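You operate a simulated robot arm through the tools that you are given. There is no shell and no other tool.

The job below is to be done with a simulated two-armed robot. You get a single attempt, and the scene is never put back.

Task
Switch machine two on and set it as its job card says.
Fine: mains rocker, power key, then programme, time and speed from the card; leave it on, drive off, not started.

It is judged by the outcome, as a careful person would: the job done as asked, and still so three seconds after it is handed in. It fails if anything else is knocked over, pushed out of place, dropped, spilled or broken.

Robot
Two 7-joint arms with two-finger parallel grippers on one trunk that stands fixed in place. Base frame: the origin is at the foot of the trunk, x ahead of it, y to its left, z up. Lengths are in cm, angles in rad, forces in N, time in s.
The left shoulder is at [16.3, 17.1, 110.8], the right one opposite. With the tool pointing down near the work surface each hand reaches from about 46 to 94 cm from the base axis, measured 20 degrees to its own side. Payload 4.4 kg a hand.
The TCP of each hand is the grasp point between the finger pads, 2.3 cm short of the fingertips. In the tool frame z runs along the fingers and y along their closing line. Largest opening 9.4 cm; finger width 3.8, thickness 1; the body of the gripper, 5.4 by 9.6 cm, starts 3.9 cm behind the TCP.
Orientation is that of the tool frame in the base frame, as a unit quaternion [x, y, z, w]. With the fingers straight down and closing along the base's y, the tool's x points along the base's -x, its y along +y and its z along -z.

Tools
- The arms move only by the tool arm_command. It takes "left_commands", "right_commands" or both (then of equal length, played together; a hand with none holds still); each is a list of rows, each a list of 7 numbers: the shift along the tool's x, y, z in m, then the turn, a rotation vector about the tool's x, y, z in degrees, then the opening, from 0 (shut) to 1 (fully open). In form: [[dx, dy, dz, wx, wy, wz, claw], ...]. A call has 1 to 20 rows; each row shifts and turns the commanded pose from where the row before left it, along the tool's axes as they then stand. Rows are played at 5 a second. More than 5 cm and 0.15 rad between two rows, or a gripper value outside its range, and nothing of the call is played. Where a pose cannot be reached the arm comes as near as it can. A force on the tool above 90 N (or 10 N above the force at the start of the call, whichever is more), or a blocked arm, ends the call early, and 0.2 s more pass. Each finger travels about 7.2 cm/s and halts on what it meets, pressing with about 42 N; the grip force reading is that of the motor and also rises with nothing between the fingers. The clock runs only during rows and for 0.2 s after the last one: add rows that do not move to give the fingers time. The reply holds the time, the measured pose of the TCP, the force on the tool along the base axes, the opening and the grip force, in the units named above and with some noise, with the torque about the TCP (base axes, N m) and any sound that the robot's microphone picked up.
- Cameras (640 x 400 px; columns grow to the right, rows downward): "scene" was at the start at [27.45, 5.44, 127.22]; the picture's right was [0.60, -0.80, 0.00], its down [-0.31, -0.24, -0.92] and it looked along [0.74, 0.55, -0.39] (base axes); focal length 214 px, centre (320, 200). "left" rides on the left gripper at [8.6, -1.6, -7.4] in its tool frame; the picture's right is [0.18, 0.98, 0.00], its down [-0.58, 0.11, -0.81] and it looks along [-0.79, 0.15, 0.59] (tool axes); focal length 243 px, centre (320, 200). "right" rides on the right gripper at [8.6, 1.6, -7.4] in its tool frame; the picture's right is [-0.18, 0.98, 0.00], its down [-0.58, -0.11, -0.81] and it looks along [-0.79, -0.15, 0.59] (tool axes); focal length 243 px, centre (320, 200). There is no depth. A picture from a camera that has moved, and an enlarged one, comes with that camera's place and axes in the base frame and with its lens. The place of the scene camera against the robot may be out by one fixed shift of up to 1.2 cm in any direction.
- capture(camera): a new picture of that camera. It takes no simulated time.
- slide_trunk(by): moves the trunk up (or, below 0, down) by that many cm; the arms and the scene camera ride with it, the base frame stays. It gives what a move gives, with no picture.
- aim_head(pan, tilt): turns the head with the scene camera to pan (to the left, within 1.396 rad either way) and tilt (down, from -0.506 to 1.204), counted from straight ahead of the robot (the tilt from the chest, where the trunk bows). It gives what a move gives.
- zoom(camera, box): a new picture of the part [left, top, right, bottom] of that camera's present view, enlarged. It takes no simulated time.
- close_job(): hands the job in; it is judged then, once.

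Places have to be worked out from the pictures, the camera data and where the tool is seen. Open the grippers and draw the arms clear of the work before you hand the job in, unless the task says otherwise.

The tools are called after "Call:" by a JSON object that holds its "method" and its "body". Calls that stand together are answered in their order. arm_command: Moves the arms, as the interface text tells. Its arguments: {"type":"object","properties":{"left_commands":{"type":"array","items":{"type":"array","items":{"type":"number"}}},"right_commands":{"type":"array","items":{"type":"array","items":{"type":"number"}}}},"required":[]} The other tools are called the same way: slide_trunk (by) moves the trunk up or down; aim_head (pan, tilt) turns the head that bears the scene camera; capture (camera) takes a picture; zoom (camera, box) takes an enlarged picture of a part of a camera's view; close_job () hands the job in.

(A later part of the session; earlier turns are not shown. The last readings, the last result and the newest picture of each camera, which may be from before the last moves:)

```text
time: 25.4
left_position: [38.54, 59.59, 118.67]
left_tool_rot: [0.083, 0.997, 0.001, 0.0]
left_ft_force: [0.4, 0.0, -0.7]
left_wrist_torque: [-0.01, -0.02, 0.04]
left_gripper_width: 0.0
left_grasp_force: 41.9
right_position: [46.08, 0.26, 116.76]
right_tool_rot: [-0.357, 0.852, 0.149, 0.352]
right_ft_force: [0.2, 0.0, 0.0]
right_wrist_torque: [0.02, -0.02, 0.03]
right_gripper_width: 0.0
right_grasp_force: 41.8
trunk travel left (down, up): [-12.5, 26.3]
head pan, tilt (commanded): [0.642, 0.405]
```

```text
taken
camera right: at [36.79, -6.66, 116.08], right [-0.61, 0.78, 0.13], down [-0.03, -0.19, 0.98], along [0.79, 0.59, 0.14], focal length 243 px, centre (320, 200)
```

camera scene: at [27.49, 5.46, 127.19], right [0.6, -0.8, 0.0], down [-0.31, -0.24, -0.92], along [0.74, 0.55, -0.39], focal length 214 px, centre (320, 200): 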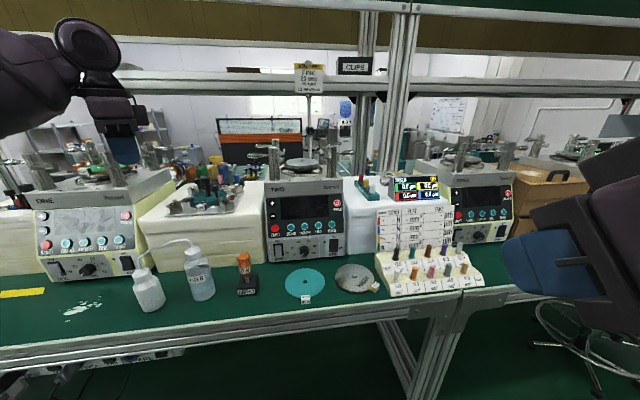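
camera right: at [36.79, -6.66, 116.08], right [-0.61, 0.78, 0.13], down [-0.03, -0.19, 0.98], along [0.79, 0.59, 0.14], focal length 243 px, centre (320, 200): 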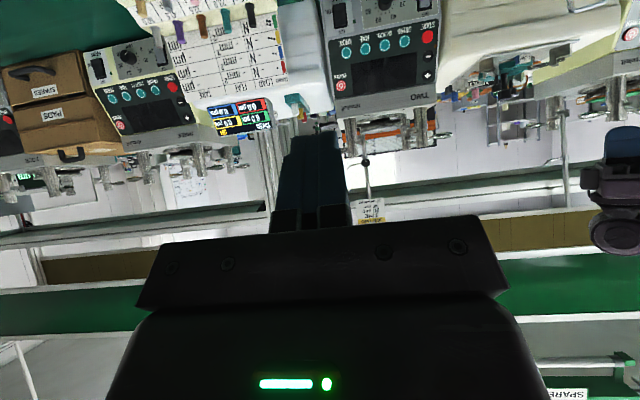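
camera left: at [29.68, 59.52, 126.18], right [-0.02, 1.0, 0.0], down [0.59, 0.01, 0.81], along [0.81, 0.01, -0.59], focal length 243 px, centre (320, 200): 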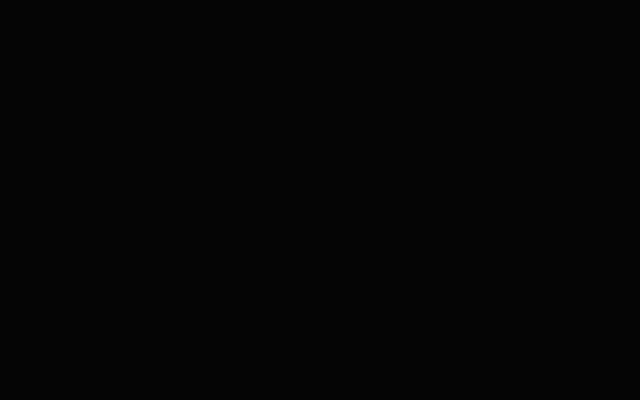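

The right hand turned without trouble; the left camera is blocked by its own arm, so I'll yaw that hand back 15°. At the same time I'll send the right hand forward and down along the panel's normal to about 12 cm in front of MAINS.

Call:
{"method": "arm_command", "body": {"left_commands": [[0, 0, 0, 0, 0, -7.5, 0], [0, 0, 0, 0, 0, -7.5, 0], [0, 0, 0, 0, 0, 0, 0], [0, 0, 0, 0, 0, 0, 0], [0, 0, 0, 0, 0, 0, 0], [0, 0, 0, 0, 0, 0, 0], [0, 0, 0, 0, 0, 0, 0], [0, 0, 0, 0, 0, 0, 0], [0, 0, 0, 0, 0, 0, 0], [0, 0, 0, 0, 0, 0, 0], [0, 0, 0, 0, 0, 0, 0], [0, 0, 0, 0, 0, 0, 0]], "right_commands": [[-0.0095, 0.0023, 0.0413, 0, 0, 0, 0], [-0.0095, 0.0023, 0.0413, 0, 0, 0, 0], [-0.0095, 0.0023, 0.0413, 0, 0, 0, 0], [-0.0095, 0.0023, 0.0413, 0, 0, 0, 0], [-0.0095, 0.0023, 0.0413, 0, 0, 0, 0], [-0.0095, 0.0023, 0.0413, 0, 0, 0, 0], [-0.0095, 0.0023, 0.0413, 0, 0, 0, 0], [-0.0095, 0.0023, 0.0413, 0, 0, 0, 0], [-0.0095, 0.0023, 0.0413, 0, 0, 0, 0], [-0.0095, 0.0023, 0.0413, 0, 0, 0, 0], [-0.0095, 0.0023, 0.0413, 0, 0, 0, 0], [0, 0, 0, 0, 0, 0, 0]]}}

Call:
{"method": "capture", "body": {"camera": "left"}}

Call:
{"method": "capture", "body": {"camera": "scene"}}

Call:
{"method": "capture", "body": {"camera": "right"}}

```text
time: 28.0
left_position: [38.31, 59.56, 118.66]
left_tool_rot: [-0.047, 0.999, 0.0, 0.001]
left_ft_force: [-0.2, -0.2, 0.0]
left_wrist_torque: [0.01, -0.02, 0.0]
left_gripper_width: 0.0
left_grasp_force: 42.3
right_position: [71.82, 30.39, 92.29]
right_tool_rot: [-0.357, 0.852, 0.148, 0.353]
right_ft_force: [-0.4, -0.9, 0.4]
right_wrist_torque: [0.07, 0.01, 0.0]
right_gripper_width: 0.0
right_grasp_force: 41.7
trunk travel left (down, up): [-12.5, 26.3]
head pan, tilt (commanded): [0.642, 0.405]
```

```text
taken
camera left: at [29.9, 57.23, 126.26], right [-0.28, 0.96, 0.0], down [0.57, 0.16, 0.81], along [0.78, 0.22, -0.59], focal length 243 px, centre (320, 200)
```

left: 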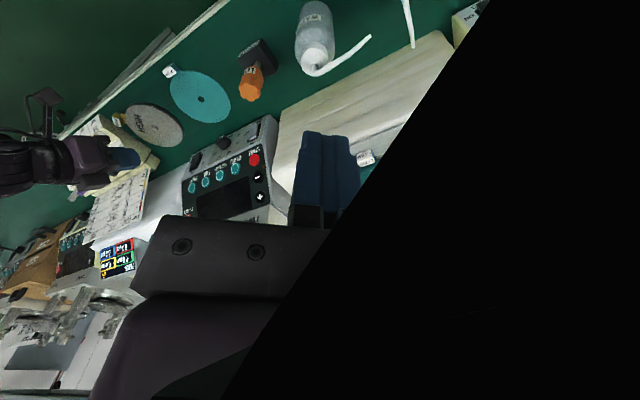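

```text
taken
camera scene: at [27.4, 5.43, 127.24], right [0.6, -0.8, 0.0], down [-0.31, -0.24, -0.92], along [0.74, 0.55, -0.39], focal length 214 px, centre (320, 200)
```

scene: 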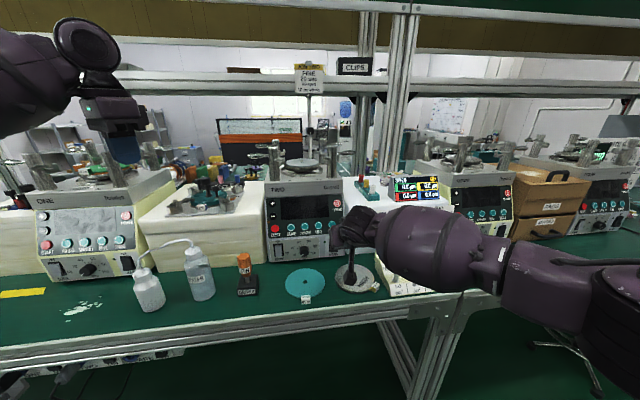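

```text
taken
camera right: at [62.7, 23.29, 91.55], right [-0.61, 0.78, 0.13], down [-0.03, -0.19, 0.98], along [0.79, 0.59, 0.14], focal length 243 px, centre (320, 200)
```

right: 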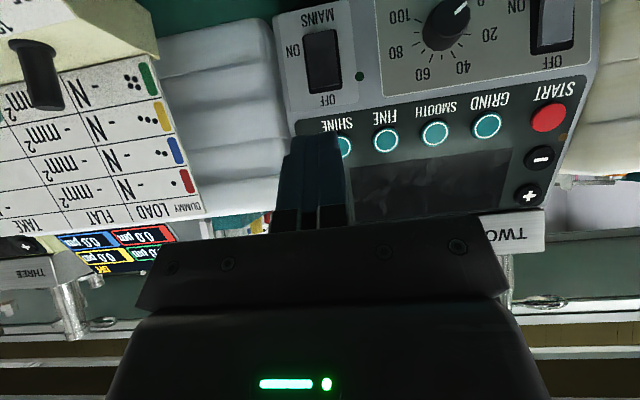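

The right arm reaches here freely: TCP [71.8, 30.4, 92.3], with MAINS straight ahead at [80.6, 39.1, 82.3], matching the earlier fix. I'll move down and forward to put the finger edge about 1 cm in front of the rocker's lower half.

Call:
{"method": "arm_command", "body": {"right_commands": [[0.0059, -0.0004, 0.034, 0, 0, 0, 0], [0.0059, -0.0004, 0.034, 0, 0, 0, 0], [0.0059, -0.0004, 0.034, 0, 0, 0, 0], [0.0059, -0.0004, 0.034, 0, 0, 0, 0], [0, 0, 0, 0, 0, 0, 0]]}}

Call:
{"method": "capture", "body": {"camera": "left"}}

Call:
{"method": "capture", "body": {"camera": "scene"}}

Call:
{"method": "zoom", "body": {"camera": "right", "box": [230, 50, 430, 200]}}

```text
time: 28.9
left_position: [38.43, 59.65, 118.65]
left_tool_rot: [-0.046, 0.999, 0.0, 0.0]
left_ft_force: [0.4, -0.5, -0.4]
left_wrist_torque: [-0.02, 0.01, 0.0]
left_gripper_width: 0.0
left_grasp_force: 42.2
right_position: [87.5, 22.21, 86.21]
right_tool_rot: [-0.27, 0.876, 0.11, 0.383]
right_ft_force: [0.2, -0.1, -0.4]
right_wrist_torque: [0.0, 0.02, 0.02]
right_gripper_width: 0.0
right_grasp_force: 42.0
right hand out of reach, approached as far as the arm can: row 4
trunk travel left (down, up): [-12.5, 26.3]
head pan, tilt (commanded): [0.642, 0.405]
stopped in row 4 (right hand): the arm was blocked; the commanded pose is now the measured one
```

```text
taken
camera left: at [29.97, 57.26, 126.2], right [-0.28, 0.96, 0.0], down [0.57, 0.16, 0.81], along [0.77, 0.22, -0.59], focal length 243 px, centre (320, 200)
```

left: 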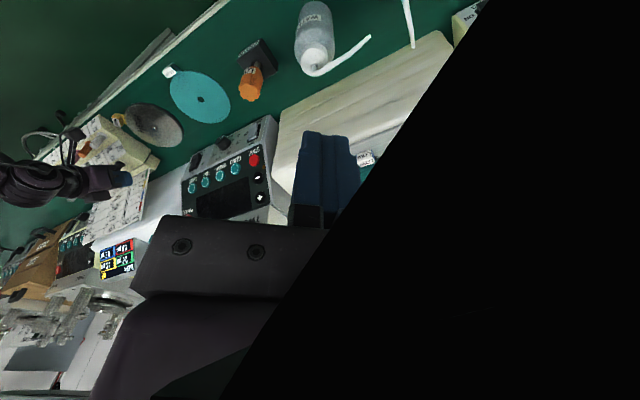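

```text
taken
camera scene: at [27.45, 5.46, 127.21], right [0.6, -0.8, 0.0], down [-0.31, -0.24, -0.92], along [0.74, 0.55, -0.39], focal length 214 px, centre (320, 200)
```

scene: 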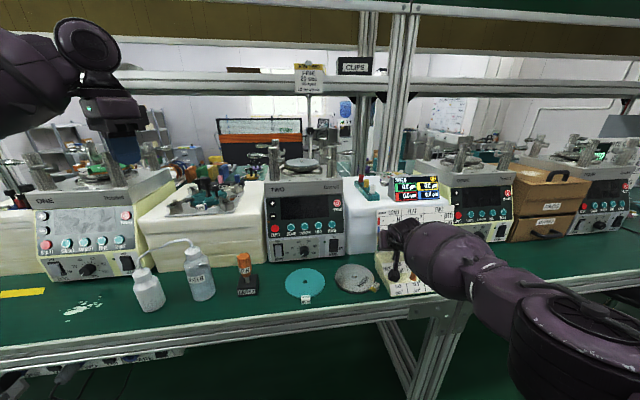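

```text
2.67 times, centred on (330, 125) of right
camera zoom: at [77.13, 17.17, 85.01], right [-0.44, 0.89, 0.12], down [-0.11, -0.19, 0.98], along [0.89, 0.42, 0.18], focal length 647 px, centre (293, 400)
```

zoom: 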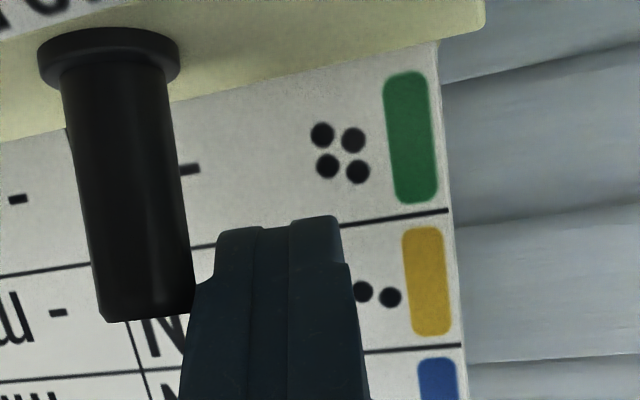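

The arm jumped to a different solution and stopped at [87.5, 22.2, 86.2], close to the dummy board. Before moving again I'll look carefully at what it is near and whether anything was touched.

Call:
{"method": "capture", "body": {"camera": "right"}}

Call:
{"method": "zoom", "body": {"camera": "scene", "box": [340, 180, 490, 310]}}

Call:
{"method": "zoom", "body": {"camera": "left", "box": [30, 80, 230, 230]}}

```text
taken
camera right: at [77.13, 17.17, 85.01], right [-0.44, 0.89, 0.12], down [-0.11, -0.19, 0.98], along [0.89, 0.42, 0.18], focal length 243 px, centre (320, 200)
```

right: 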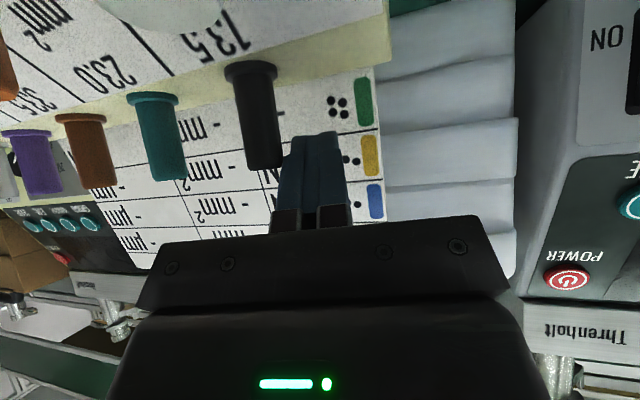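

```text
3.08 times, centred on (415, 245) of scene
camera zoom: at [27.45, 5.46, 127.21], right [0.6, -0.8, 0.0], down [-0.31, -0.24, -0.92], along [0.74, 0.55, -0.39], focal length 660 px, centre (28, 62)
```

zoom: 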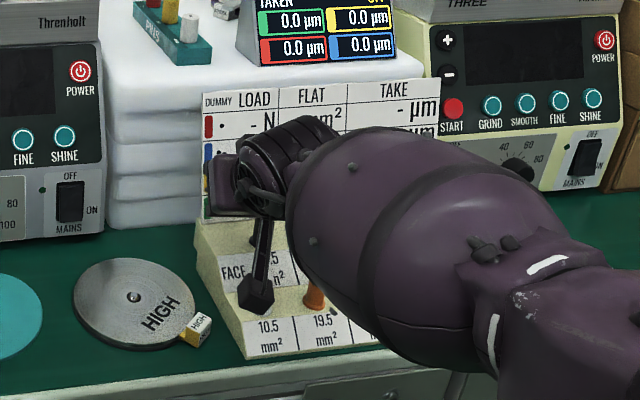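

```text
2.67 times, centred on (130, 155) of left
camera zoom: at [29.97, 57.26, 126.2], right [-0.28, 0.96, 0.0], down [0.57, 0.16, 0.81], along [0.77, 0.22, -0.59], focal length 647 px, centre (827, 320)
```

zoom: 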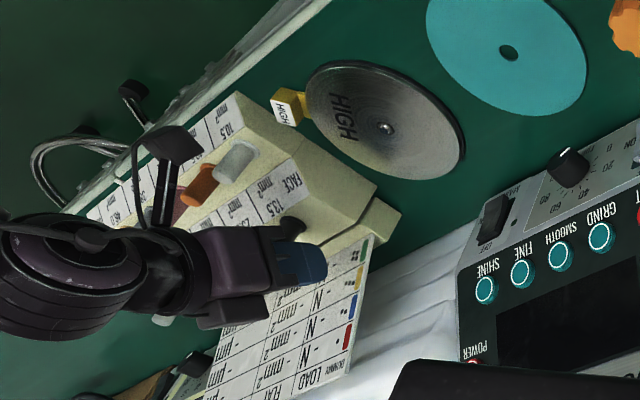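

Everything still stands where it was: the board's corner, the pegs and the HIGH disc are at the same pixels as before, and the force reads about zero. The right arm simply ran out of stretch and slid sideways, so I'll lift it straight up in small steps away from the pegs.

Call:
{"method": "arm_command", "body": {"right_commands": [[-0.0146, -0.0003, -0.0136, 0, 0, 0, 0], [-0.0146, -0.0003, -0.0136, 0, 0, 0, 0], [-0.0146, -0.0003, -0.0136, 0, 0, 0, 0], [0, 0, 0, 0, 0, 0, 0]]}}

Call:
{"method": "capture", "body": {"camera": "right"}}

Call:
{"method": "zoom", "body": {"camera": "scene", "box": [340, 180, 490, 310]}}

```text
time: 29.9
left_position: [38.58, 59.51, 118.51]
left_tool_rot: [-0.047, 0.999, 0.0, -0.001]
left_ft_force: [-0.3, -0.1, 0.1]
left_wrist_torque: [0.03, 0.01, -0.01]
left_gripper_width: 0.0
left_grasp_force: 41.7
right_position: [87.04, 22.85, 92.34]
right_tool_rot: [-0.276, 0.874, 0.111, 0.384]
right_ft_force: [0.3, -1.0, -0.3]
right_wrist_torque: [-0.01, 0.01, 0.0]
right_gripper_width: 0.04
right_grasp_force: 42.1
trunk travel left (down, up): [-12.5, 26.3]
head pan, tilt (commanded): [0.642, 0.405]
```

```text
taken
camera right: at [76.85, 17.7, 91.12], right [-0.45, 0.88, 0.12], down [-0.11, -0.19, 0.98], along [0.88, 0.43, 0.18], focal length 243 px, centre (320, 200)
```

right: 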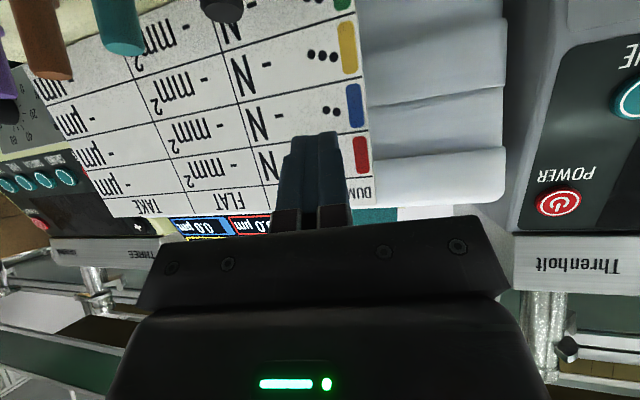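

```text
3.08 times, centred on (415, 245) of scene
camera zoom: at [27.49, 5.44, 127.2], right [0.6, -0.8, 0.0], down [-0.31, -0.24, -0.92], along [0.74, 0.55, -0.39], focal length 660 px, centre (28, 62)
```

zoom: 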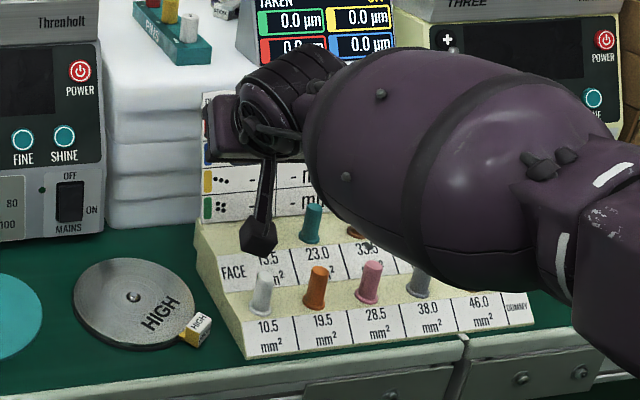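

The lift is clean and all the pegs are standing. I'll take the right hand back to its starting area, up first and then back.

Call:
{"method": "arm_command", "body": {"right_commands": [[-0.0183, -0.0005, -0.017, 0, 0, 0, 0], [-0.0183, -0.0005, -0.017, 0, 0, 0, 0], [0.0155, 0.0044, -0.0429, 0, 0, 0, 0], [0.0155, 0.0044, -0.0429, 0, 0, 0, 0], [0.0155, 0.0044, -0.0429, 0, 0, 0, 0], [0.0155, 0.0044, -0.0429, 0, 0, 0, 0], [0.0155, 0.0044, -0.0429, 0, 0, 0, 0], [0.0155, 0.0044, -0.0429, 0, 0, 0, 0], [0.0155, 0.0044, -0.0429, 0, 0, 0, 0], [0.0155, 0.0044, -0.0429, 0, 0, 0, 0], [0.0155, 0.0044, -0.0429, 0, 0, 0, 0], [0.0155, 0.0044, -0.0429, 0, 0, 0, 0], [0, 0, 0, 0, 0, 0, 0]]}}

Call:
{"method": "capture", "body": {"camera": "scene"}}

Call:
{"method": "zoom", "body": {"camera": "scene", "box": [340, 180, 490, 310]}}

```text
time: 32.7
left_position: [38.53, 59.66, 118.57]
left_tool_rot: [-0.047, 0.999, 0.0, -0.001]
left_ft_force: [0.3, 0.2, -0.3]
left_wrist_torque: [0.02, 0.02, -0.02]
left_gripper_width: 0.0
left_grasp_force: 41.8
right_position: [49.98, 3.0, 115.07]
right_tool_rot: [-0.274, 0.874, 0.111, 0.385]
right_ft_force: [0.4, -0.3, -0.2]
right_wrist_torque: [0.01, 0.0, 0.0]
right_gripper_width: 0.0
right_grasp_force: 42.4
trunk travel left (down, up): [-12.5, 26.3]
head pan, tilt (commanded): [0.642, 0.405]
```

```text
taken
camera scene: at [27.52, 5.44, 127.18], right [0.6, -0.8, 0.0], down [-0.32, -0.24, -0.92], along [0.74, 0.55, -0.39], focal length 214 px, centre (320, 200)
```

scene: 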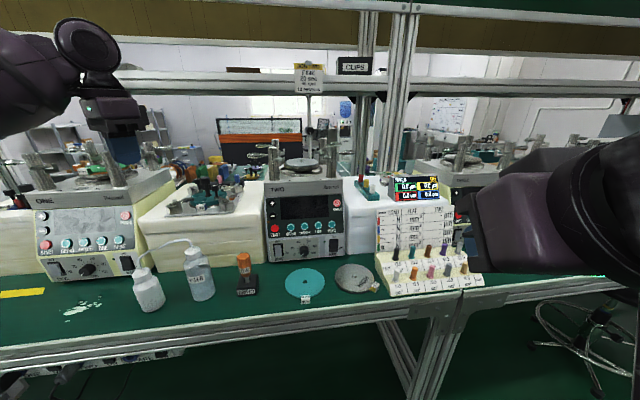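

```text
3.08 times, centred on (415, 245) of scene
camera zoom: at [27.52, 5.44, 127.18], right [0.6, -0.8, 0.0], down [-0.32, -0.24, -0.92], along [0.74, 0.55, -0.39], focal length 660 px, centre (28, 62)
```

zoom: 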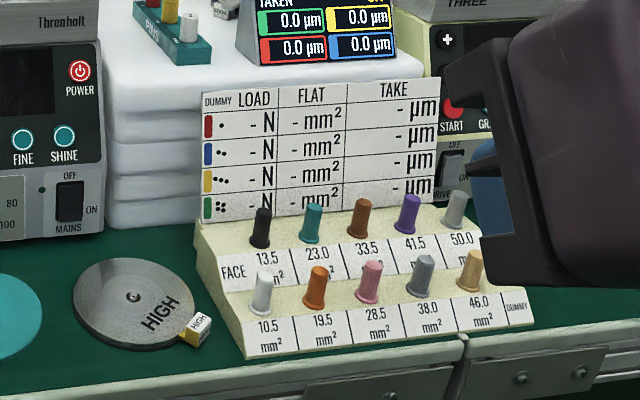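

The bench is intact, with all ten pegs and both discs in place. I'll now try the left hand with a small yaw (about −5°), pitched 45°, since its limit came from pointing outward; first to a free spot at [68, 38, 100] well in front of the panel.

Call:
{"method": "arm_command", "body": {"left_commands": [[0, 0, 0, 0, -7.5, 0, 0], [0, 0, 0, 0, -7.5, 0, 0], [0, 0, 0, 0, -7.5, 0, 0], [0, 0, 0, 0, -7.5, 0, 0], [0, 0, 0, 0, -7.5, 0, 0], [0, 0, 0, 0, -7.5, 0, 0], [0, 0, 0, 3.5, 0, 3.5, 0], [0, 0, 0, 3.5, 0, 3.5, 0], [-0.0089, -0.0192, 0.0352, 0, 0, 0, 0], [-0.0089, -0.0192, 0.0352, 0, 0, 0, 0], [-0.0089, -0.0192, 0.0352, 0, 0, 0, 0], [-0.0089, -0.0192, 0.0352, 0, 0, 0, 0], [-0.0089, -0.0192, 0.0352, 0, 0, 0, 0], [-0.0089, -0.0192, 0.0352, 0, 0, 0, 0], [-0.0089, -0.0192, 0.0352, 0, 0, 0, 0], [-0.0089, -0.0192, 0.0352, 0, 0, 0, 0], [-0.0089, -0.0192, 0.0352, 0, 0, 0, 0], [-0.0089, -0.0192, 0.0352, 0, 0, 0, 0], [0, 0, 0, 0, 0, 0, 0]]}}

Call:
{"method": "capture", "body": {"camera": "left"}}

Call:
{"method": "capture", "body": {"camera": "scene"}}

Call:
{"method": "capture", "body": {"camera": "right"}}

```text
time: 36.7
left_position: [68.12, 38.07, 100.18]
left_tool_rot: [0.036, 0.922, -0.015, 0.384]
left_ft_force: [-0.4, -0.1, 0.7]
left_wrist_torque: [0.0, -0.01, 0.01]
left_gripper_width: 0.0
left_grasp_force: 41.8
right_position: [49.71, 2.96, 115.2]
right_tool_rot: [-0.275, 0.874, 0.111, 0.385]
right_ft_force: [-0.6, -0.5, -0.1]
right_wrist_torque: [0.02, -0.01, -0.04]
right_gripper_width: 0.0
right_grasp_force: 41.7
trunk travel left (down, up): [-12.5, 26.3]
head pan, tilt (commanded): [0.642, 0.405]
```

```text
taken
camera left: at [56.6, 37.3, 99.48], right [-0.05, 0.99, -0.13], down [-0.15, 0.12, 0.98], along [0.99, 0.07, 0.14], focal length 243 px, centre (320, 200)
```

left: 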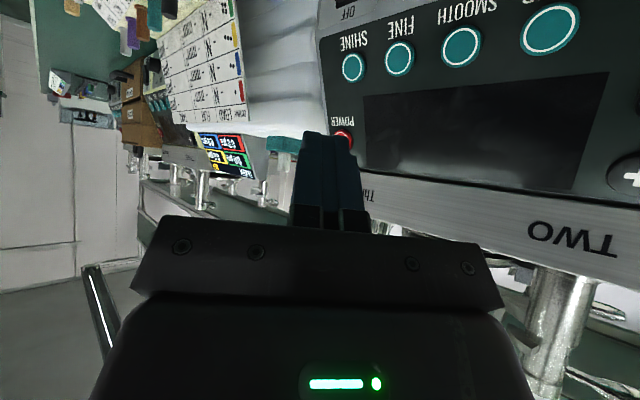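

```text
taken
camera scene: at [27.35, 5.4, 127.27], right [0.6, -0.8, 0.0], down [-0.31, -0.24, -0.92], along [0.74, 0.55, -0.39], focal length 214 px, centre (320, 200)
```

scene: 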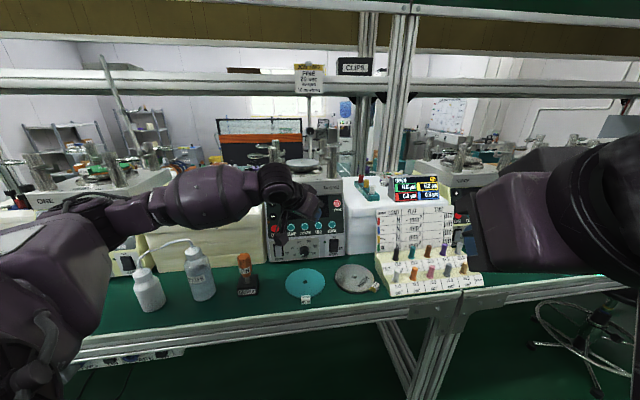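

```text
taken
camera right: at [39.52, -2.17, 113.97], right [-0.45, 0.88, 0.12], down [-0.11, -0.19, 0.98], along [0.88, 0.43, 0.18], focal length 243 px, centre (320, 200)
```

right: 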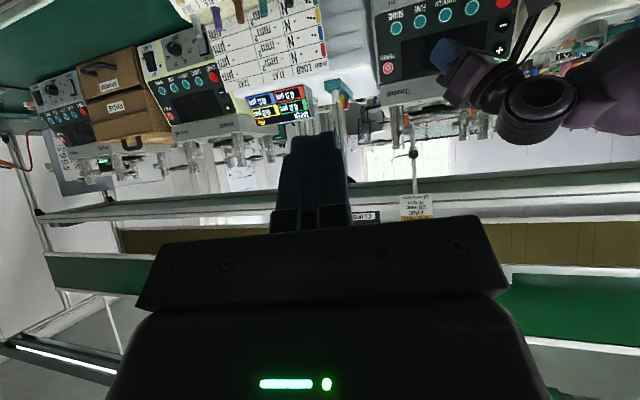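

Via this route the arm took a different, lower-elbow posture and got here without any warning. I'll yaw the hand to about +15° and come halfway down toward MAINS, then check the elbow against the bottles.

Call:
{"method": "arm_command", "body": {"left_commands": [[0, 0, 0, -4.7, 0, -4.7, 0], [0, 0, 0, -4.7, 0, -4.7, 0], [0, 0, 0, -4.7, 0, -4.7, 0], [0.013, -0.007, 0.0323, 0, 0, 0, 0], [0.013, -0.007, 0.0323, 0, 0, 0, 0], [0.013, -0.007, 0.0323, 0, 0, 0, 0], [0, 0, 0, 0, 0, 0, 0]]}}

Call:
{"method": "capture", "body": {"camera": "left"}}

Call:
{"method": "capture", "body": {"camera": "scene"}}

```text
time: 38.3
left_position: [72.53, 37.19, 90.4]
left_tool_rot: [-0.124, 0.915, 0.052, 0.379]
left_ft_force: [-1.1, 0.8, 0.1]
left_wrist_torque: [-0.04, 0.0, 0.02]
left_gripper_width: 0.01
left_grasp_force: 42.1
right_position: [49.94, 2.94, 115.22]
right_tool_rot: [-0.275, 0.874, 0.111, 0.385]
right_ft_force: [-0.7, 0.8, 0.1]
right_wrist_torque: [0.01, -0.01, -0.01]
right_gripper_width: 0.03
right_grasp_force: 42.0
trunk travel left (down, up): [-12.5, 26.3]
head pan, tilt (commanded): [0.642, 0.405]
```

```text
taken
camera left: at [62.01, 32.63, 89.68], right [-0.39, 0.91, -0.13], down [-0.18, 0.06, 0.98], along [0.9, 0.4, 0.14], focal length 243 px, centre (320, 200)
```

left: 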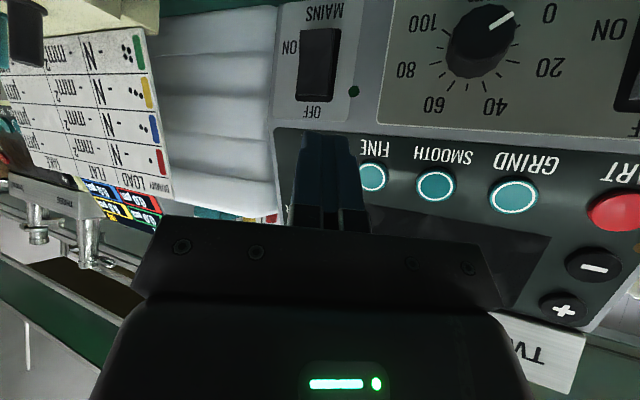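

```text
taken
camera scene: at [27.38, 5.43, 127.25], right [0.6, -0.8, 0.0], down [-0.31, -0.24, -0.92], along [0.74, 0.55, -0.39], focal length 214 px, centre (320, 200)
```

scene: 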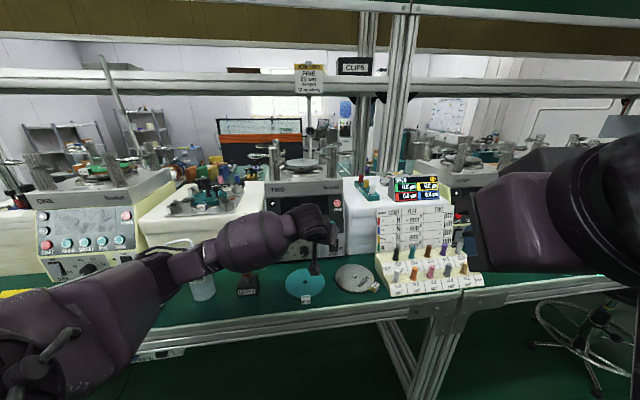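

The hand is at [72.5, 37.2, 90.4] with no warnings, but the left elbow is now quite low. I'll turn the head left to check the elbow's clearance from the wash bottles before going lower.

Call:
{"method": "aim_head", "body": {"pan": 1.2, "tilt": 0.65}}

Call:
{"method": "capture", "body": {"camera": "scene"}}

```text
time: 39.3
left_position: [72.66, 37.2, 90.32]
left_tool_rot: [-0.124, 0.916, 0.051, 0.379]
left_ft_force: [-0.2, -0.2, -0.6]
left_wrist_torque: [0.01, 0.0, 0.02]
left_gripper_width: 0.0
left_grasp_force: 41.9
right_position: [50.02, 3.07, 115.08]
right_tool_rot: [-0.274, 0.874, 0.11, 0.385]
right_ft_force: [0.1, 0.6, 0.6]
right_wrist_torque: [-0.04, 0.04, -0.03]
right_gripper_width: 0.03
right_grasp_force: 41.5
trunk travel left (down, up): [-12.5, 26.3]
head pan, tilt (commanded): [1.201, 0.649]
```

```text
taken
camera scene: at [23.19, 7.98, 125.01], right [0.93, -0.36, 0.0], down [-0.22, -0.56, -0.8], along [0.29, 0.74, -0.6], focal length 214 px, centre (320, 200)
```

scene: 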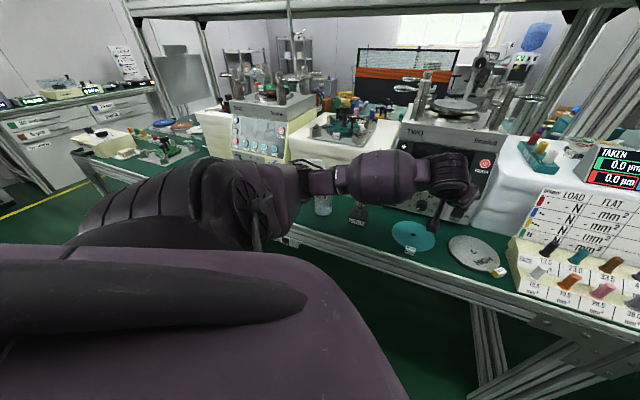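

The forearm and elbow are well inboard of the bottles, about 15 cm from axis to axis, and the bottles look untouched. I'll go the remaining way down to the pre-press point at about [77.1, 36.2, 81.0].

Call:
{"method": "arm_command", "body": {"left_commands": [[0.013, -0.007, 0.0323, 0, 0, 0, 0], [0.013, -0.007, 0.0323, 0, 0, 0, 0], [0.012, -0.006, 0.029, 0, 0, 0, 0], [0, 0, 0, 0, 0, 0, 0]]}}

Call:
{"method": "capture", "body": {"camera": "scene"}}

Call:
{"method": "capture", "body": {"camera": "left"}}

```text
time: 40.3
left_position: [77.01, 36.23, 81.06]
left_tool_rot: [-0.124, 0.915, 0.051, 0.38]
left_ft_force: [-0.1, -0.4, 0.2]
left_wrist_torque: [0.0, 0.0, 0.01]
left_gripper_width: 0.02
left_grasp_force: 42.4
right_position: [49.88, 2.89, 115.14]
right_tool_rot: [-0.274, 0.875, 0.11, 0.385]
right_ft_force: [0.0, -0.3, 0.3]
right_wrist_torque: [-0.02, 0.01, 0.01]
right_gripper_width: 0.0
right_grasp_force: 41.9
trunk travel left (down, up): [-12.5, 26.3]
head pan, tilt (commanded): [1.201, 0.649]
```

```text
taken
camera scene: at [23.12, 7.97, 125.04], right [0.93, -0.36, 0.0], down [-0.22, -0.56, -0.8], along [0.29, 0.74, -0.6], focal length 214 px, centre (320, 200)
```

scene: 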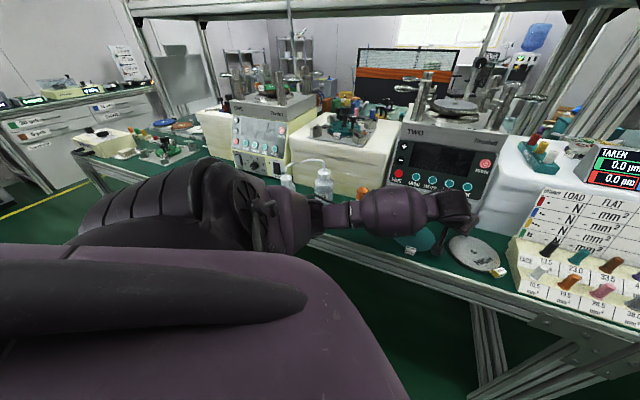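

```text
taken
camera left: at [66.38, 31.72, 80.33], right [-0.39, 0.91, -0.13], down [-0.18, 0.06, 0.98], along [0.9, 0.4, 0.14], focal length 243 px, centre (320, 200)
```

left: 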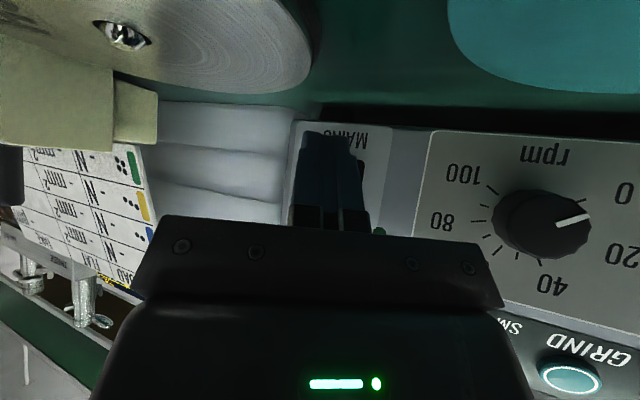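

Reached [77.0, 36.2, 81.1] with no limit warning, and the bottles and driver are undisturbed. The finger edge is about 1 cm in front of the lower MAINS rocker, so I'll press in along the panel normal in small steps.

Call:
{"method": "arm_command", "body": {"left_commands": [[-0.0025, 0.002, 0.0025, 0, 0, 0, 0], [-0.0025, 0.002, 0.0025, 0, 0, 0, 0], [-0.0018, 0.0015, 0.0018, 0, 0, 0, 0], [-0.0018, 0.0015, 0.0018, 0, 0, 0, 0], [0, 0, 0, 0, 0, 0, 0]]}}

Call:
{"method": "zoom", "body": {"camera": "left", "box": [250, 80, 450, 230]}}

```text
time: 41.5
left_position: [77.84, 37.21, 81.07]
left_tool_rot: [-0.124, 0.916, 0.052, 0.378]
left_ft_force: [-4.8, -3.2, -0.7]
left_wrist_torque: [0.0, 0.02, -0.02]
left_gripper_width: 0.01
left_grasp_force: 42.2
right_position: [49.93, 2.97, 115.0]
right_tool_rot: [-0.274, 0.874, 0.111, 0.385]
right_ft_force: [-0.3, -0.6, 0.1]
right_wrist_torque: [0.0, 0.01, -0.01]
right_gripper_width: 0.0
right_grasp_force: 42.0
trunk travel left (down, up): [-12.5, 26.3]
head pan, tilt (commanded): [1.201, 0.649]
```

```text
2.67 times, centred on (350, 155) of left
camera zoom: at [67.23, 32.67, 80.38], right [-0.39, 0.91, -0.13], down [-0.18, 0.06, 0.98], along [0.9, 0.4, 0.14], focal length 647 px, centre (240, 320)
```

zoom: 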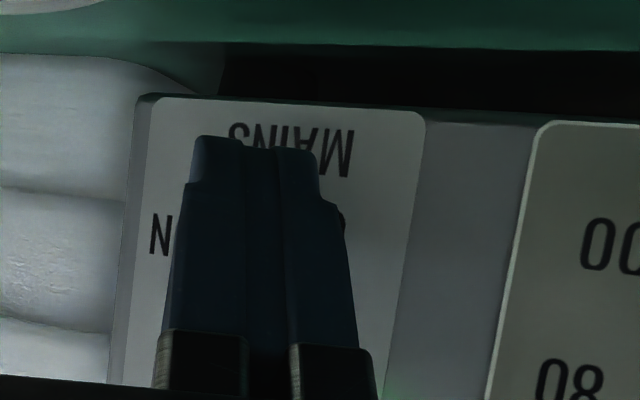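

Contact: about 6 N pushing back along the panel normal. I'll press a few millimetres further, watching for the click.

Call:
{"method": "arm_command", "body": {"left_commands": [[-0.0018, 0.0015, 0.0018, 0, 0, 0, 0], [-0.0018, 0.0015, 0.0018, 0, 0, 0, 0], [0, 0, 0, 0, 0, 0, 0]]}}

Call:
{"method": "capture", "body": {"camera": "left"}}

```text
time: 42.3
left_position: [77.97, 37.25, 81.11]
left_tool_rot: [-0.123, 0.917, 0.05, 0.377]
left_ft_force: [-47.5, -27.4, -3.6]
left_wrist_torque: [-0.15, 0.3, 0.1]
left_gripper_width: 0.02
left_grasp_force: 42.4
right_position: [49.64, 2.86, 115.14]
right_tool_rot: [-0.274, 0.874, 0.111, 0.386]
right_ft_force: [0.2, -0.4, 0.5]
right_wrist_torque: [0.0, 0.01, 0.01]
right_gripper_width: 0.0
right_grasp_force: 42.3
trunk travel left (down, up): [-12.5, 26.3]
head pan, tilt (commanded): [1.201, 0.649]
```

```text
taken
camera left: at [67.28, 32.74, 80.43], right [-0.38, 0.91, -0.13], down [-0.18, 0.07, 0.98], along [0.91, 0.4, 0.14], focal length 243 px, centre (320, 200)
```

left: 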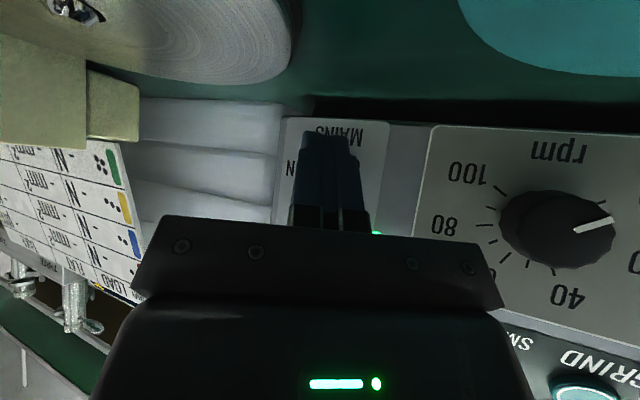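

The lamp beside MAINS now glows green and the rocker is at its hard stop, so I'll back straight off and check.

Call:
{"method": "arm_command", "body": {"left_commands": [[0.0061, -0.005, -0.0061, 0, 0, 0, 0], [0.0092, -0.0075, -0.0092, 0, 0, 0, 0], [0.0092, -0.0075, -0.0092, 0, 0, 0, 0], [0, 0, 0, 0, 0, 0, 0]]}}

Call:
{"method": "aim_head", "body": {"pan": 0.642, "tilt": 0.5}}

Call:
{"method": "capture", "body": {"camera": "left"}}

Call:
{"method": "capture", "body": {"camera": "scene"}}

```text
time: 43.3
left_position: [75.58, 34.68, 81.17]
left_tool_rot: [-0.125, 0.915, 0.052, 0.38]
left_ft_force: [0.5, -0.2, -0.1]
left_wrist_torque: [0.02, 0.01, -0.01]
left_gripper_width: 0.0
left_grasp_force: 41.7
right_position: [49.9, 3.08, 115.1]
right_tool_rot: [-0.274, 0.874, 0.111, 0.385]
right_ft_force: [-0.2, 0.1, -0.2]
right_wrist_torque: [0.0, -0.02, -0.04]
right_gripper_width: 0.0
right_grasp_force: 42.0
trunk travel left (down, up): [-12.5, 26.3]
head pan, tilt (commanded): [1.201, 0.649]
```

```text
time: 44.2
left_position: [75.48, 34.78, 81.13]
left_tool_rot: [-0.124, 0.916, 0.052, 0.379]
left_ft_force: [0.6, 0.1, 0.0]
left_wrist_torque: [0.0, 0.0, -0.04]
left_gripper_width: 0.02
left_grasp_force: 41.6
right_position: [49.85, 3.13, 115.04]
right_tool_rot: [-0.274, 0.875, 0.11, 0.384]
right_ft_force: [0.1, 0.0, -0.1]
right_wrist_torque: [-0.05, 0.0, 0.0]
right_gripper_width: 0.0
right_grasp_force: 42.2
trunk travel left (down, up): [-12.5, 26.3]
head pan, tilt (commanded): [0.642, 0.499]
```

```text
taken
camera left: at [64.92, 30.08, 80.36], right [-0.39, 0.91, -0.13], down [-0.18, 0.06, 0.98], along [0.9, 0.4, 0.14], focal length 243 px, centre (320, 200)
```

left: 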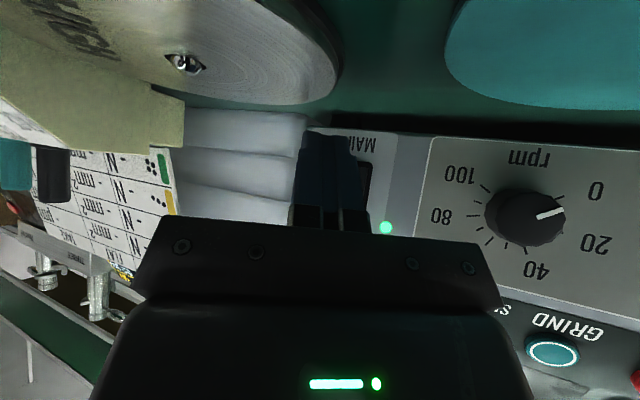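

```text
taken
camera scene: at [27.32, 5.35, 126.34], right [0.6, -0.8, 0.0], down [-0.38, -0.29, -0.88], along [0.7, 0.53, -0.48], focal length 214 px, centre (320, 200)
```

scene: 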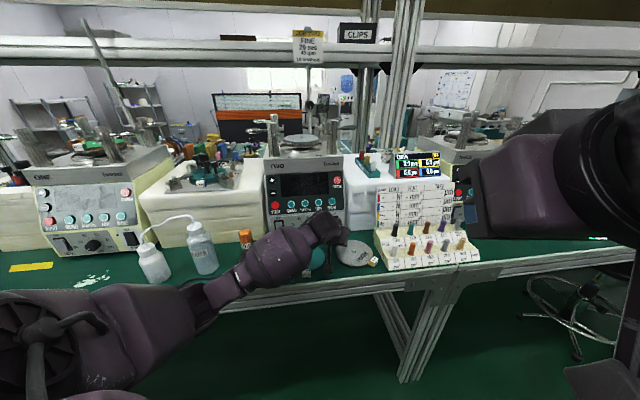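

MAINS is on (green lamp lit) and nothing else has changed. Next is POWER at about [84.5, 40.8, 96.7]; I'll rise and come forward to about 2 cm in front of it.

Call:
{"method": "arm_command", "body": {"left_commands": [[-0.0304, 0.0026, -0.0144, 0, 0, 0, 0], [-0.0304, 0.0026, -0.0144, 0, 0, 0, 0], [-0.0304, 0.0026, -0.0144, 0, 0, 0, 0], [-0.0304, 0.0026, -0.0144, 0, 0, 0, 0], [-0.0304, 0.0026, -0.0144, 0, 0, 0, 0], [0, 0, 0, 0, 0, 0, 0]]}}

Call:
{"method": "capture", "body": {"camera": "left"}}

Call:
{"method": "zoom", "body": {"camera": "scene", "box": [240, 150, 400, 270]}}

```text
time: 45.6
left_position: [80.69, 37.43, 96.9]
left_tool_rot: [-0.124, 0.916, 0.051, 0.379]
left_ft_force: [0.4, -0.6, 0.4]
left_wrist_torque: [-0.01, -0.02, 0.03]
left_gripper_width: 0.01
left_grasp_force: 41.8
right_position: [50.0, 2.95, 115.13]
right_tool_rot: [-0.275, 0.874, 0.111, 0.384]
right_ft_force: [1.0, 1.0, -0.7]
right_wrist_torque: [0.04, -0.01, 0.02]
right_gripper_width: 0.0
right_grasp_force: 41.9
trunk travel left (down, up): [-12.5, 26.3]
head pan, tilt (commanded): [0.642, 0.499]
```

```text
taken
camera left: at [70.05, 32.95, 96.2], right [-0.39, 0.91, -0.13], down [-0.18, 0.06, 0.98], along [0.9, 0.4, 0.14], focal length 243 px, centre (320, 200)
```

left: 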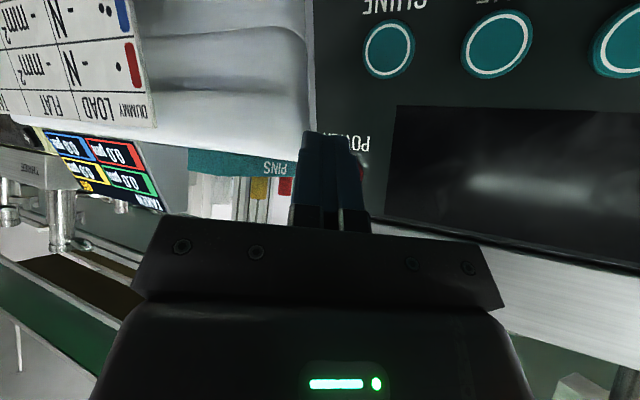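

```text
3.33 times, centred on (320, 210) of scene
camera zoom: at [27.37, 5.34, 126.32], right [0.6, -0.8, 0.0], down [-0.38, -0.29, -0.88], along [0.7, 0.53, -0.48], focal length 715 px, centre (320, 167)
```

zoom: 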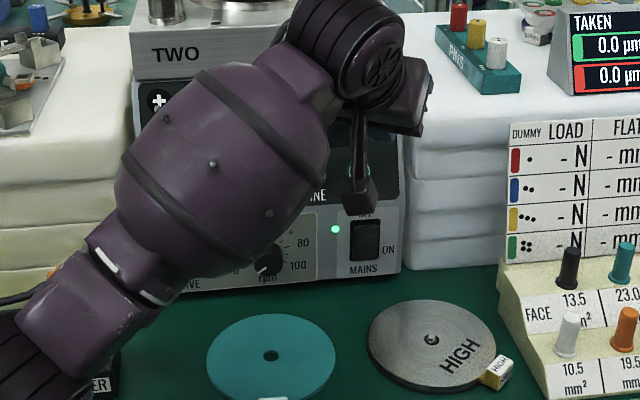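

The POWER key's red rim is visible just right of the fingertip, so the leading corner lines up with it about 2 cm out. I'll rise 0.8 cm, then move in along the tilted panel's normal, slowing for contact.

Call:
{"method": "arm_command", "body": {"left_commands": [[-0.0057, 0, -0.0057, 0, 0, 0, 0], [-0.0024, 0.0035, 0.0062, 0, 0, 0, 0], [-0.0024, 0.0035, 0.0062, 0, 0, 0, 0], [-0.0008, 0.0012, 0.0021, 0, 0, 0, 0], [0, 0, 0, 0, 0, 0, 0]]}}

Call:
{"method": "zoom", "body": {"camera": "left", "box": [250, 80, 450, 230]}}

```text
time: 46.9
left_position: [81.77, 38.78, 97.04]
left_tool_rot: [-0.125, 0.915, 0.052, 0.379]
left_ft_force: [0.3, -0.5, 0.4]
left_wrist_torque: [0.0, 0.02, -0.03]
left_gripper_width: 0.01
left_grasp_force: 42.1
right_position: [50.02, 2.99, 114.99]
right_tool_rot: [-0.275, 0.874, 0.111, 0.385]
right_ft_force: [0.1, -0.2, 0.0]
right_wrist_torque: [0.0, -0.03, 0.01]
right_gripper_width: 0.0
right_grasp_force: 42.2
trunk travel left (down, up): [-12.5, 26.3]
head pan, tilt (commanded): [0.642, 0.499]
```

```text
2.67 times, centred on (350, 155) of left
camera zoom: at [71.15, 34.15, 96.39], right [-0.39, 0.91, -0.13], down [-0.18, 0.06, 0.98], along [0.9, 0.4, 0.14], focal length 647 px, centre (240, 320)
```

zoom: 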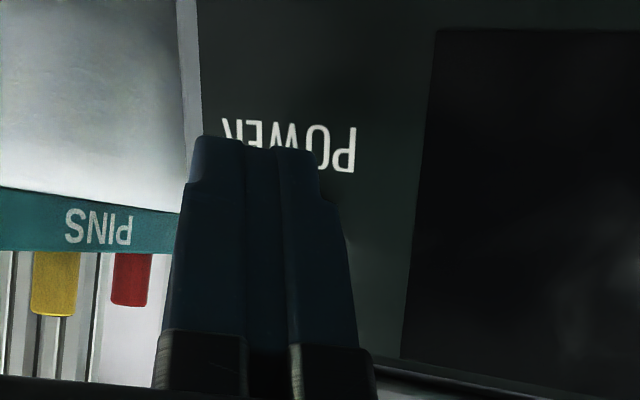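

No contact yet; by my estimate the corner is about 3 mm from the key. I'll go on in 2.5 mm steps.

Call:
{"method": "arm_command", "body": {"left_commands": [[-0.0008, 0.0012, 0.0021, 0, 0, 0, 0], [-0.0008, 0.0012, 0.0021, 0, 0, 0, 0], [0, 0, 0, 0, 0, 0, 0]]}}

Call:
{"method": "capture", "body": {"camera": "left"}}

```text
time: 47.6
left_position: [82.01, 38.99, 96.88]
left_tool_rot: [-0.124, 0.915, 0.051, 0.38]
left_ft_force: [-0.1, -0.5, -0.5]
left_wrist_torque: [-0.03, -0.02, -0.04]
left_gripper_width: 0.0
left_grasp_force: 42.2
right_position: [49.86, 3.11, 115.1]
right_tool_rot: [-0.275, 0.874, 0.111, 0.385]
right_ft_force: [0.4, 0.3, -0.2]
right_wrist_torque: [-0.01, 0.04, 0.0]
right_gripper_width: 0.0
right_grasp_force: 41.9
trunk travel left (down, up): [-12.5, 26.3]
head pan, tilt (commanded): [0.642, 0.499]
```

```text
taken
camera left: at [71.47, 34.5, 96.21], right [-0.39, 0.91, -0.13], down [-0.18, 0.06, 0.98], along [0.9, 0.4, 0.14], focal length 243 px, centre (320, 200)
```

left: 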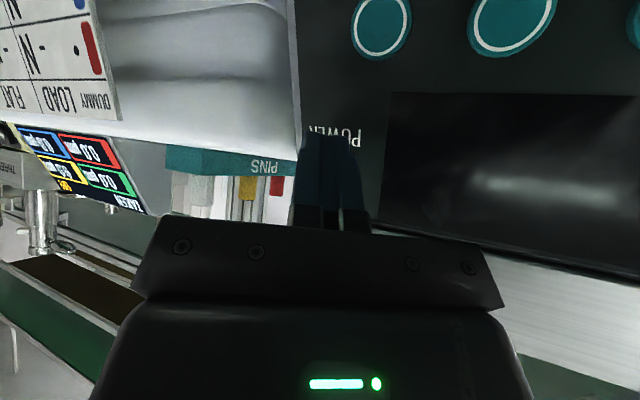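

Still no force. I'll continue inward in 2.5 mm steps.

Call:
{"method": "arm_command", "body": {"left_commands": [[-0.0008, 0.0012, 0.0021, 0, 0, 0, 0], [-0.0008, 0.0012, 0.0021, 0, 0, 0, 0], [0, 0, 0, 0, 0, 0, 0]]}}

Call:
{"method": "capture", "body": {"camera": "left"}}

```text
time: 48.5
left_position: [82.44, 39.27, 96.8]
left_tool_rot: [-0.124, 0.915, 0.052, 0.38]
left_ft_force: [-2.3, -3.3, 1.2]
left_wrist_torque: [0.01, -0.01, -0.02]
left_gripper_width: 0.0
left_grasp_force: 41.7
right_position: [49.94, 2.96, 115.11]
right_tool_rot: [-0.274, 0.875, 0.11, 0.385]
right_ft_force: [0.1, -0.7, 0.4]
right_wrist_torque: [-0.01, 0.0, 0.03]
right_gripper_width: 0.0
right_grasp_force: 41.7
trunk travel left (down, up): [-12.5, 26.3]
head pan, tilt (commanded): [0.642, 0.499]
heard: click
```

```text
taken
camera left: at [71.8, 34.75, 96.09], right [-0.39, 0.91, -0.13], down [-0.18, 0.06, 0.98], along [0.9, 0.4, 0.14], focal length 243 px, centre (320, 200)
```

left: 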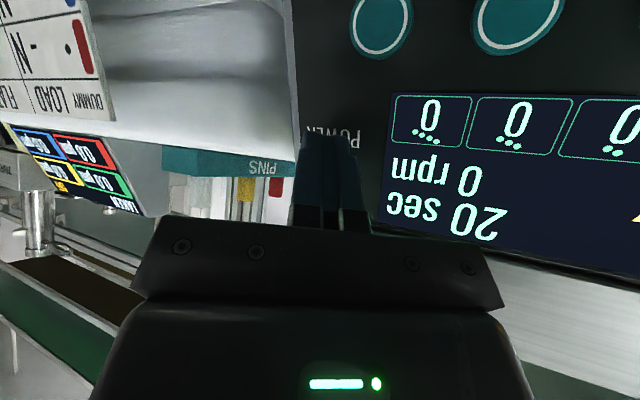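

The key clicked and the display came up showing 20 sec and 0 rpm. I'll release it by backing off 3 cm and read the screen.

Call:
{"method": "arm_command", "body": {"left_commands": [[0.0048, -0.007, -0.0125, 0, 0, 0, 0], [0.0048, -0.007, -0.0125, 0, 0, 0, 0], [0.0061, -0.005, -0.0061, 0, 0, 0, 0], [0, 0, 0, 0, 0, 0, 0]]}}

Call:
{"method": "capture", "body": {"camera": "left"}}

Call:
{"method": "zoom", "body": {"camera": "left", "box": [370, 20, 640, 250]}}

```text
time: 49.5
left_position: [79.64, 36.76, 97.77]
left_tool_rot: [-0.124, 0.915, 0.052, 0.38]
left_ft_force: [0.6, 0.6, -1.6]
left_wrist_torque: [0.02, -0.01, 0.0]
left_gripper_width: 0.01
left_grasp_force: 42.1
right_position: [49.94, 3.02, 115.18]
right_tool_rot: [-0.274, 0.874, 0.111, 0.385]
right_ft_force: [-0.2, 0.6, -0.7]
right_wrist_torque: [0.0, 0.01, 0.04]
right_gripper_width: 0.0
right_grasp_force: 42.1
trunk travel left (down, up): [-12.5, 26.3]
head pan, tilt (commanded): [0.642, 0.499]
```

```text
taken
camera left: at [69.1, 32.1, 97.12], right [-0.39, 0.91, -0.13], down [-0.18, 0.06, 0.98], along [0.9, 0.4, 0.14], focal length 243 px, centre (320, 200)
```

left: 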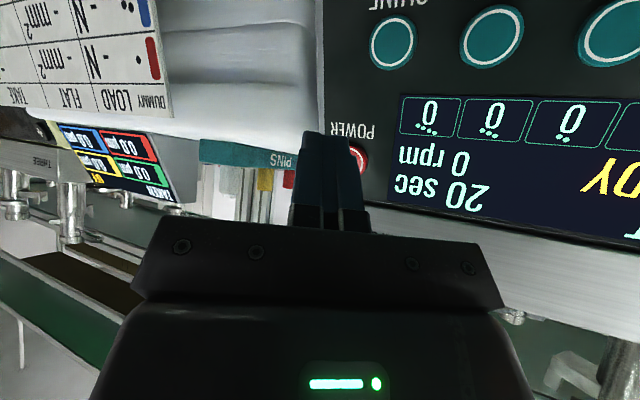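

```text
1.74 times, centred on (505, 135) of left
camera zoom: at [69.1, 32.1, 97.12], right [-0.39, 0.91, -0.13], down [-0.18, 0.06, 0.98], along [0.9, 0.4, 0.14], focal length 422 px, centre (-2, 313)
```

zoom: 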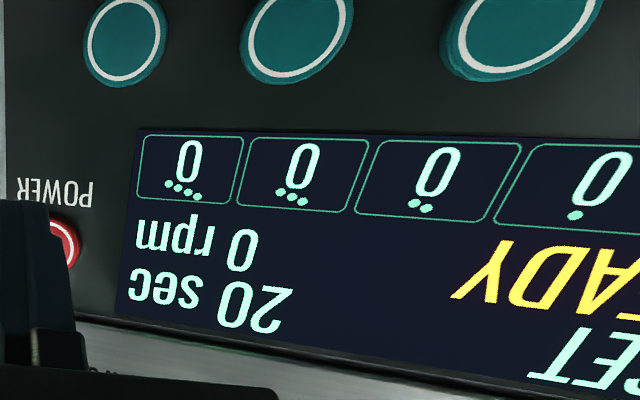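

Power is on: the display reads SET / READY, 20 sec, 0 rpm. Next is FINE at about [77.6, 43.75, 90.2]; I'll move to 2 cm in front of it.

Call:
{"method": "arm_command", "body": {"left_commands": [[0.0266, 0.0176, 0.0042, 0, 0, 0, 0], [0.0266, 0.0176, 0.0042, 0, 0, 0, 0], [0.0266, 0.0176, 0.0042, 0, 0, 0, 0], [0, 0, 0, 0, 0, 0, 0]]}}

Call:
{"method": "capture", "body": {"camera": "left"}}

Call:
{"method": "capture", "body": {"camera": "scene"}}

```text
time: 50.5
left_position: [73.81, 40.55, 91.21]
left_tool_rot: [-0.125, 0.916, 0.052, 0.379]
left_ft_force: [-0.6, 0.9, -0.3]
left_wrist_torque: [0.0, -0.01, -0.01]
left_gripper_width: 0.0
left_grasp_force: 42.2
right_position: [49.97, 2.88, 115.05]
right_tool_rot: [-0.275, 0.874, 0.111, 0.384]
right_ft_force: [0.5, -0.4, 1.2]
right_wrist_torque: [-0.01, 0.0, 0.01]
right_gripper_width: 0.0
right_grasp_force: 42.4
trunk travel left (down, up): [-12.5, 26.3]
head pan, tilt (commanded): [0.642, 0.499]
```

```text
taken
camera left: at [63.2, 35.9, 90.49], right [-0.39, 0.91, -0.13], down [-0.18, 0.06, 0.98], along [0.9, 0.4, 0.14], focal length 243 px, centre (320, 200)
```

left: 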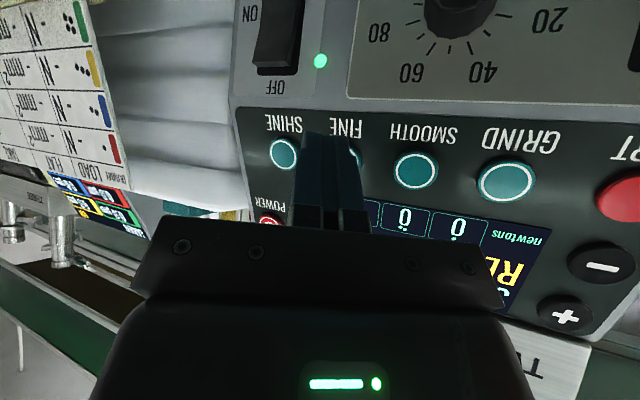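

```text
taken
camera scene: at [27.3, 5.37, 126.35], right [0.6, -0.8, 0.0], down [-0.38, -0.29, -0.88], along [0.7, 0.53, -0.48], focal length 214 px, centre (320, 200)
```

scene: 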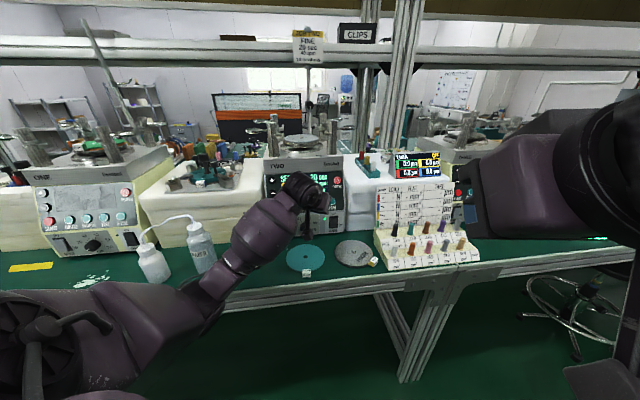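

The fingertip is centred on FINE, about 2 cm out. I'll close in along the panel normal and slow down near contact.

Call:
{"method": "arm_command", "body": {"left_commands": [[-0.0028, 0.0041, 0.0072, 0, 0, 0, 0], [-0.0028, 0.0041, 0.0072, 0, 0, 0, 0], [-0.0008, 0.0012, 0.0021, 0, 0, 0, 0], [0, 0, 0, 0, 0, 0, 0]]}}

Call:
{"method": "capture", "body": {"camera": "left"}}

```text
time: 51.5
left_position: [75.19, 42.01, 90.57]
left_tool_rot: [-0.124, 0.916, 0.051, 0.379]
left_ft_force: [0.0, 0.0, 0.1]
left_wrist_torque: [0.0, -0.01, -0.04]
left_gripper_width: 0.01
left_grasp_force: 42.2
right_position: [49.96, 3.08, 115.17]
right_tool_rot: [-0.274, 0.874, 0.11, 0.385]
right_ft_force: [0.6, 0.2, -1.2]
right_wrist_torque: [0.01, 0.03, -0.02]
right_gripper_width: 0.0
right_grasp_force: 41.9
trunk travel left (down, up): [-12.5, 26.3]
head pan, tilt (commanded): [0.642, 0.499]
```

```text
taken
camera left: at [64.5, 37.29, 89.88], right [-0.39, 0.91, -0.13], down [-0.18, 0.06, 0.98], along [0.9, 0.4, 0.14], focal length 243 px, centre (320, 200)
```

left: 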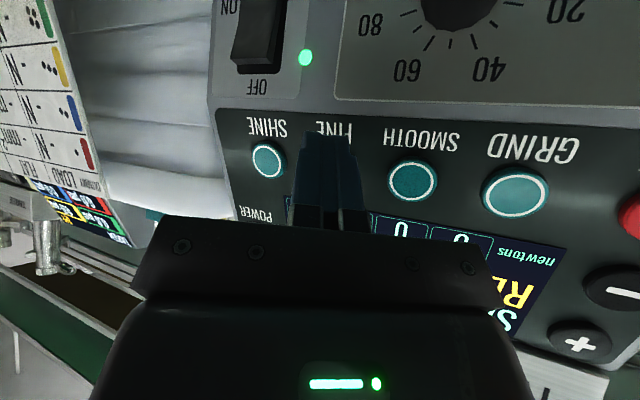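

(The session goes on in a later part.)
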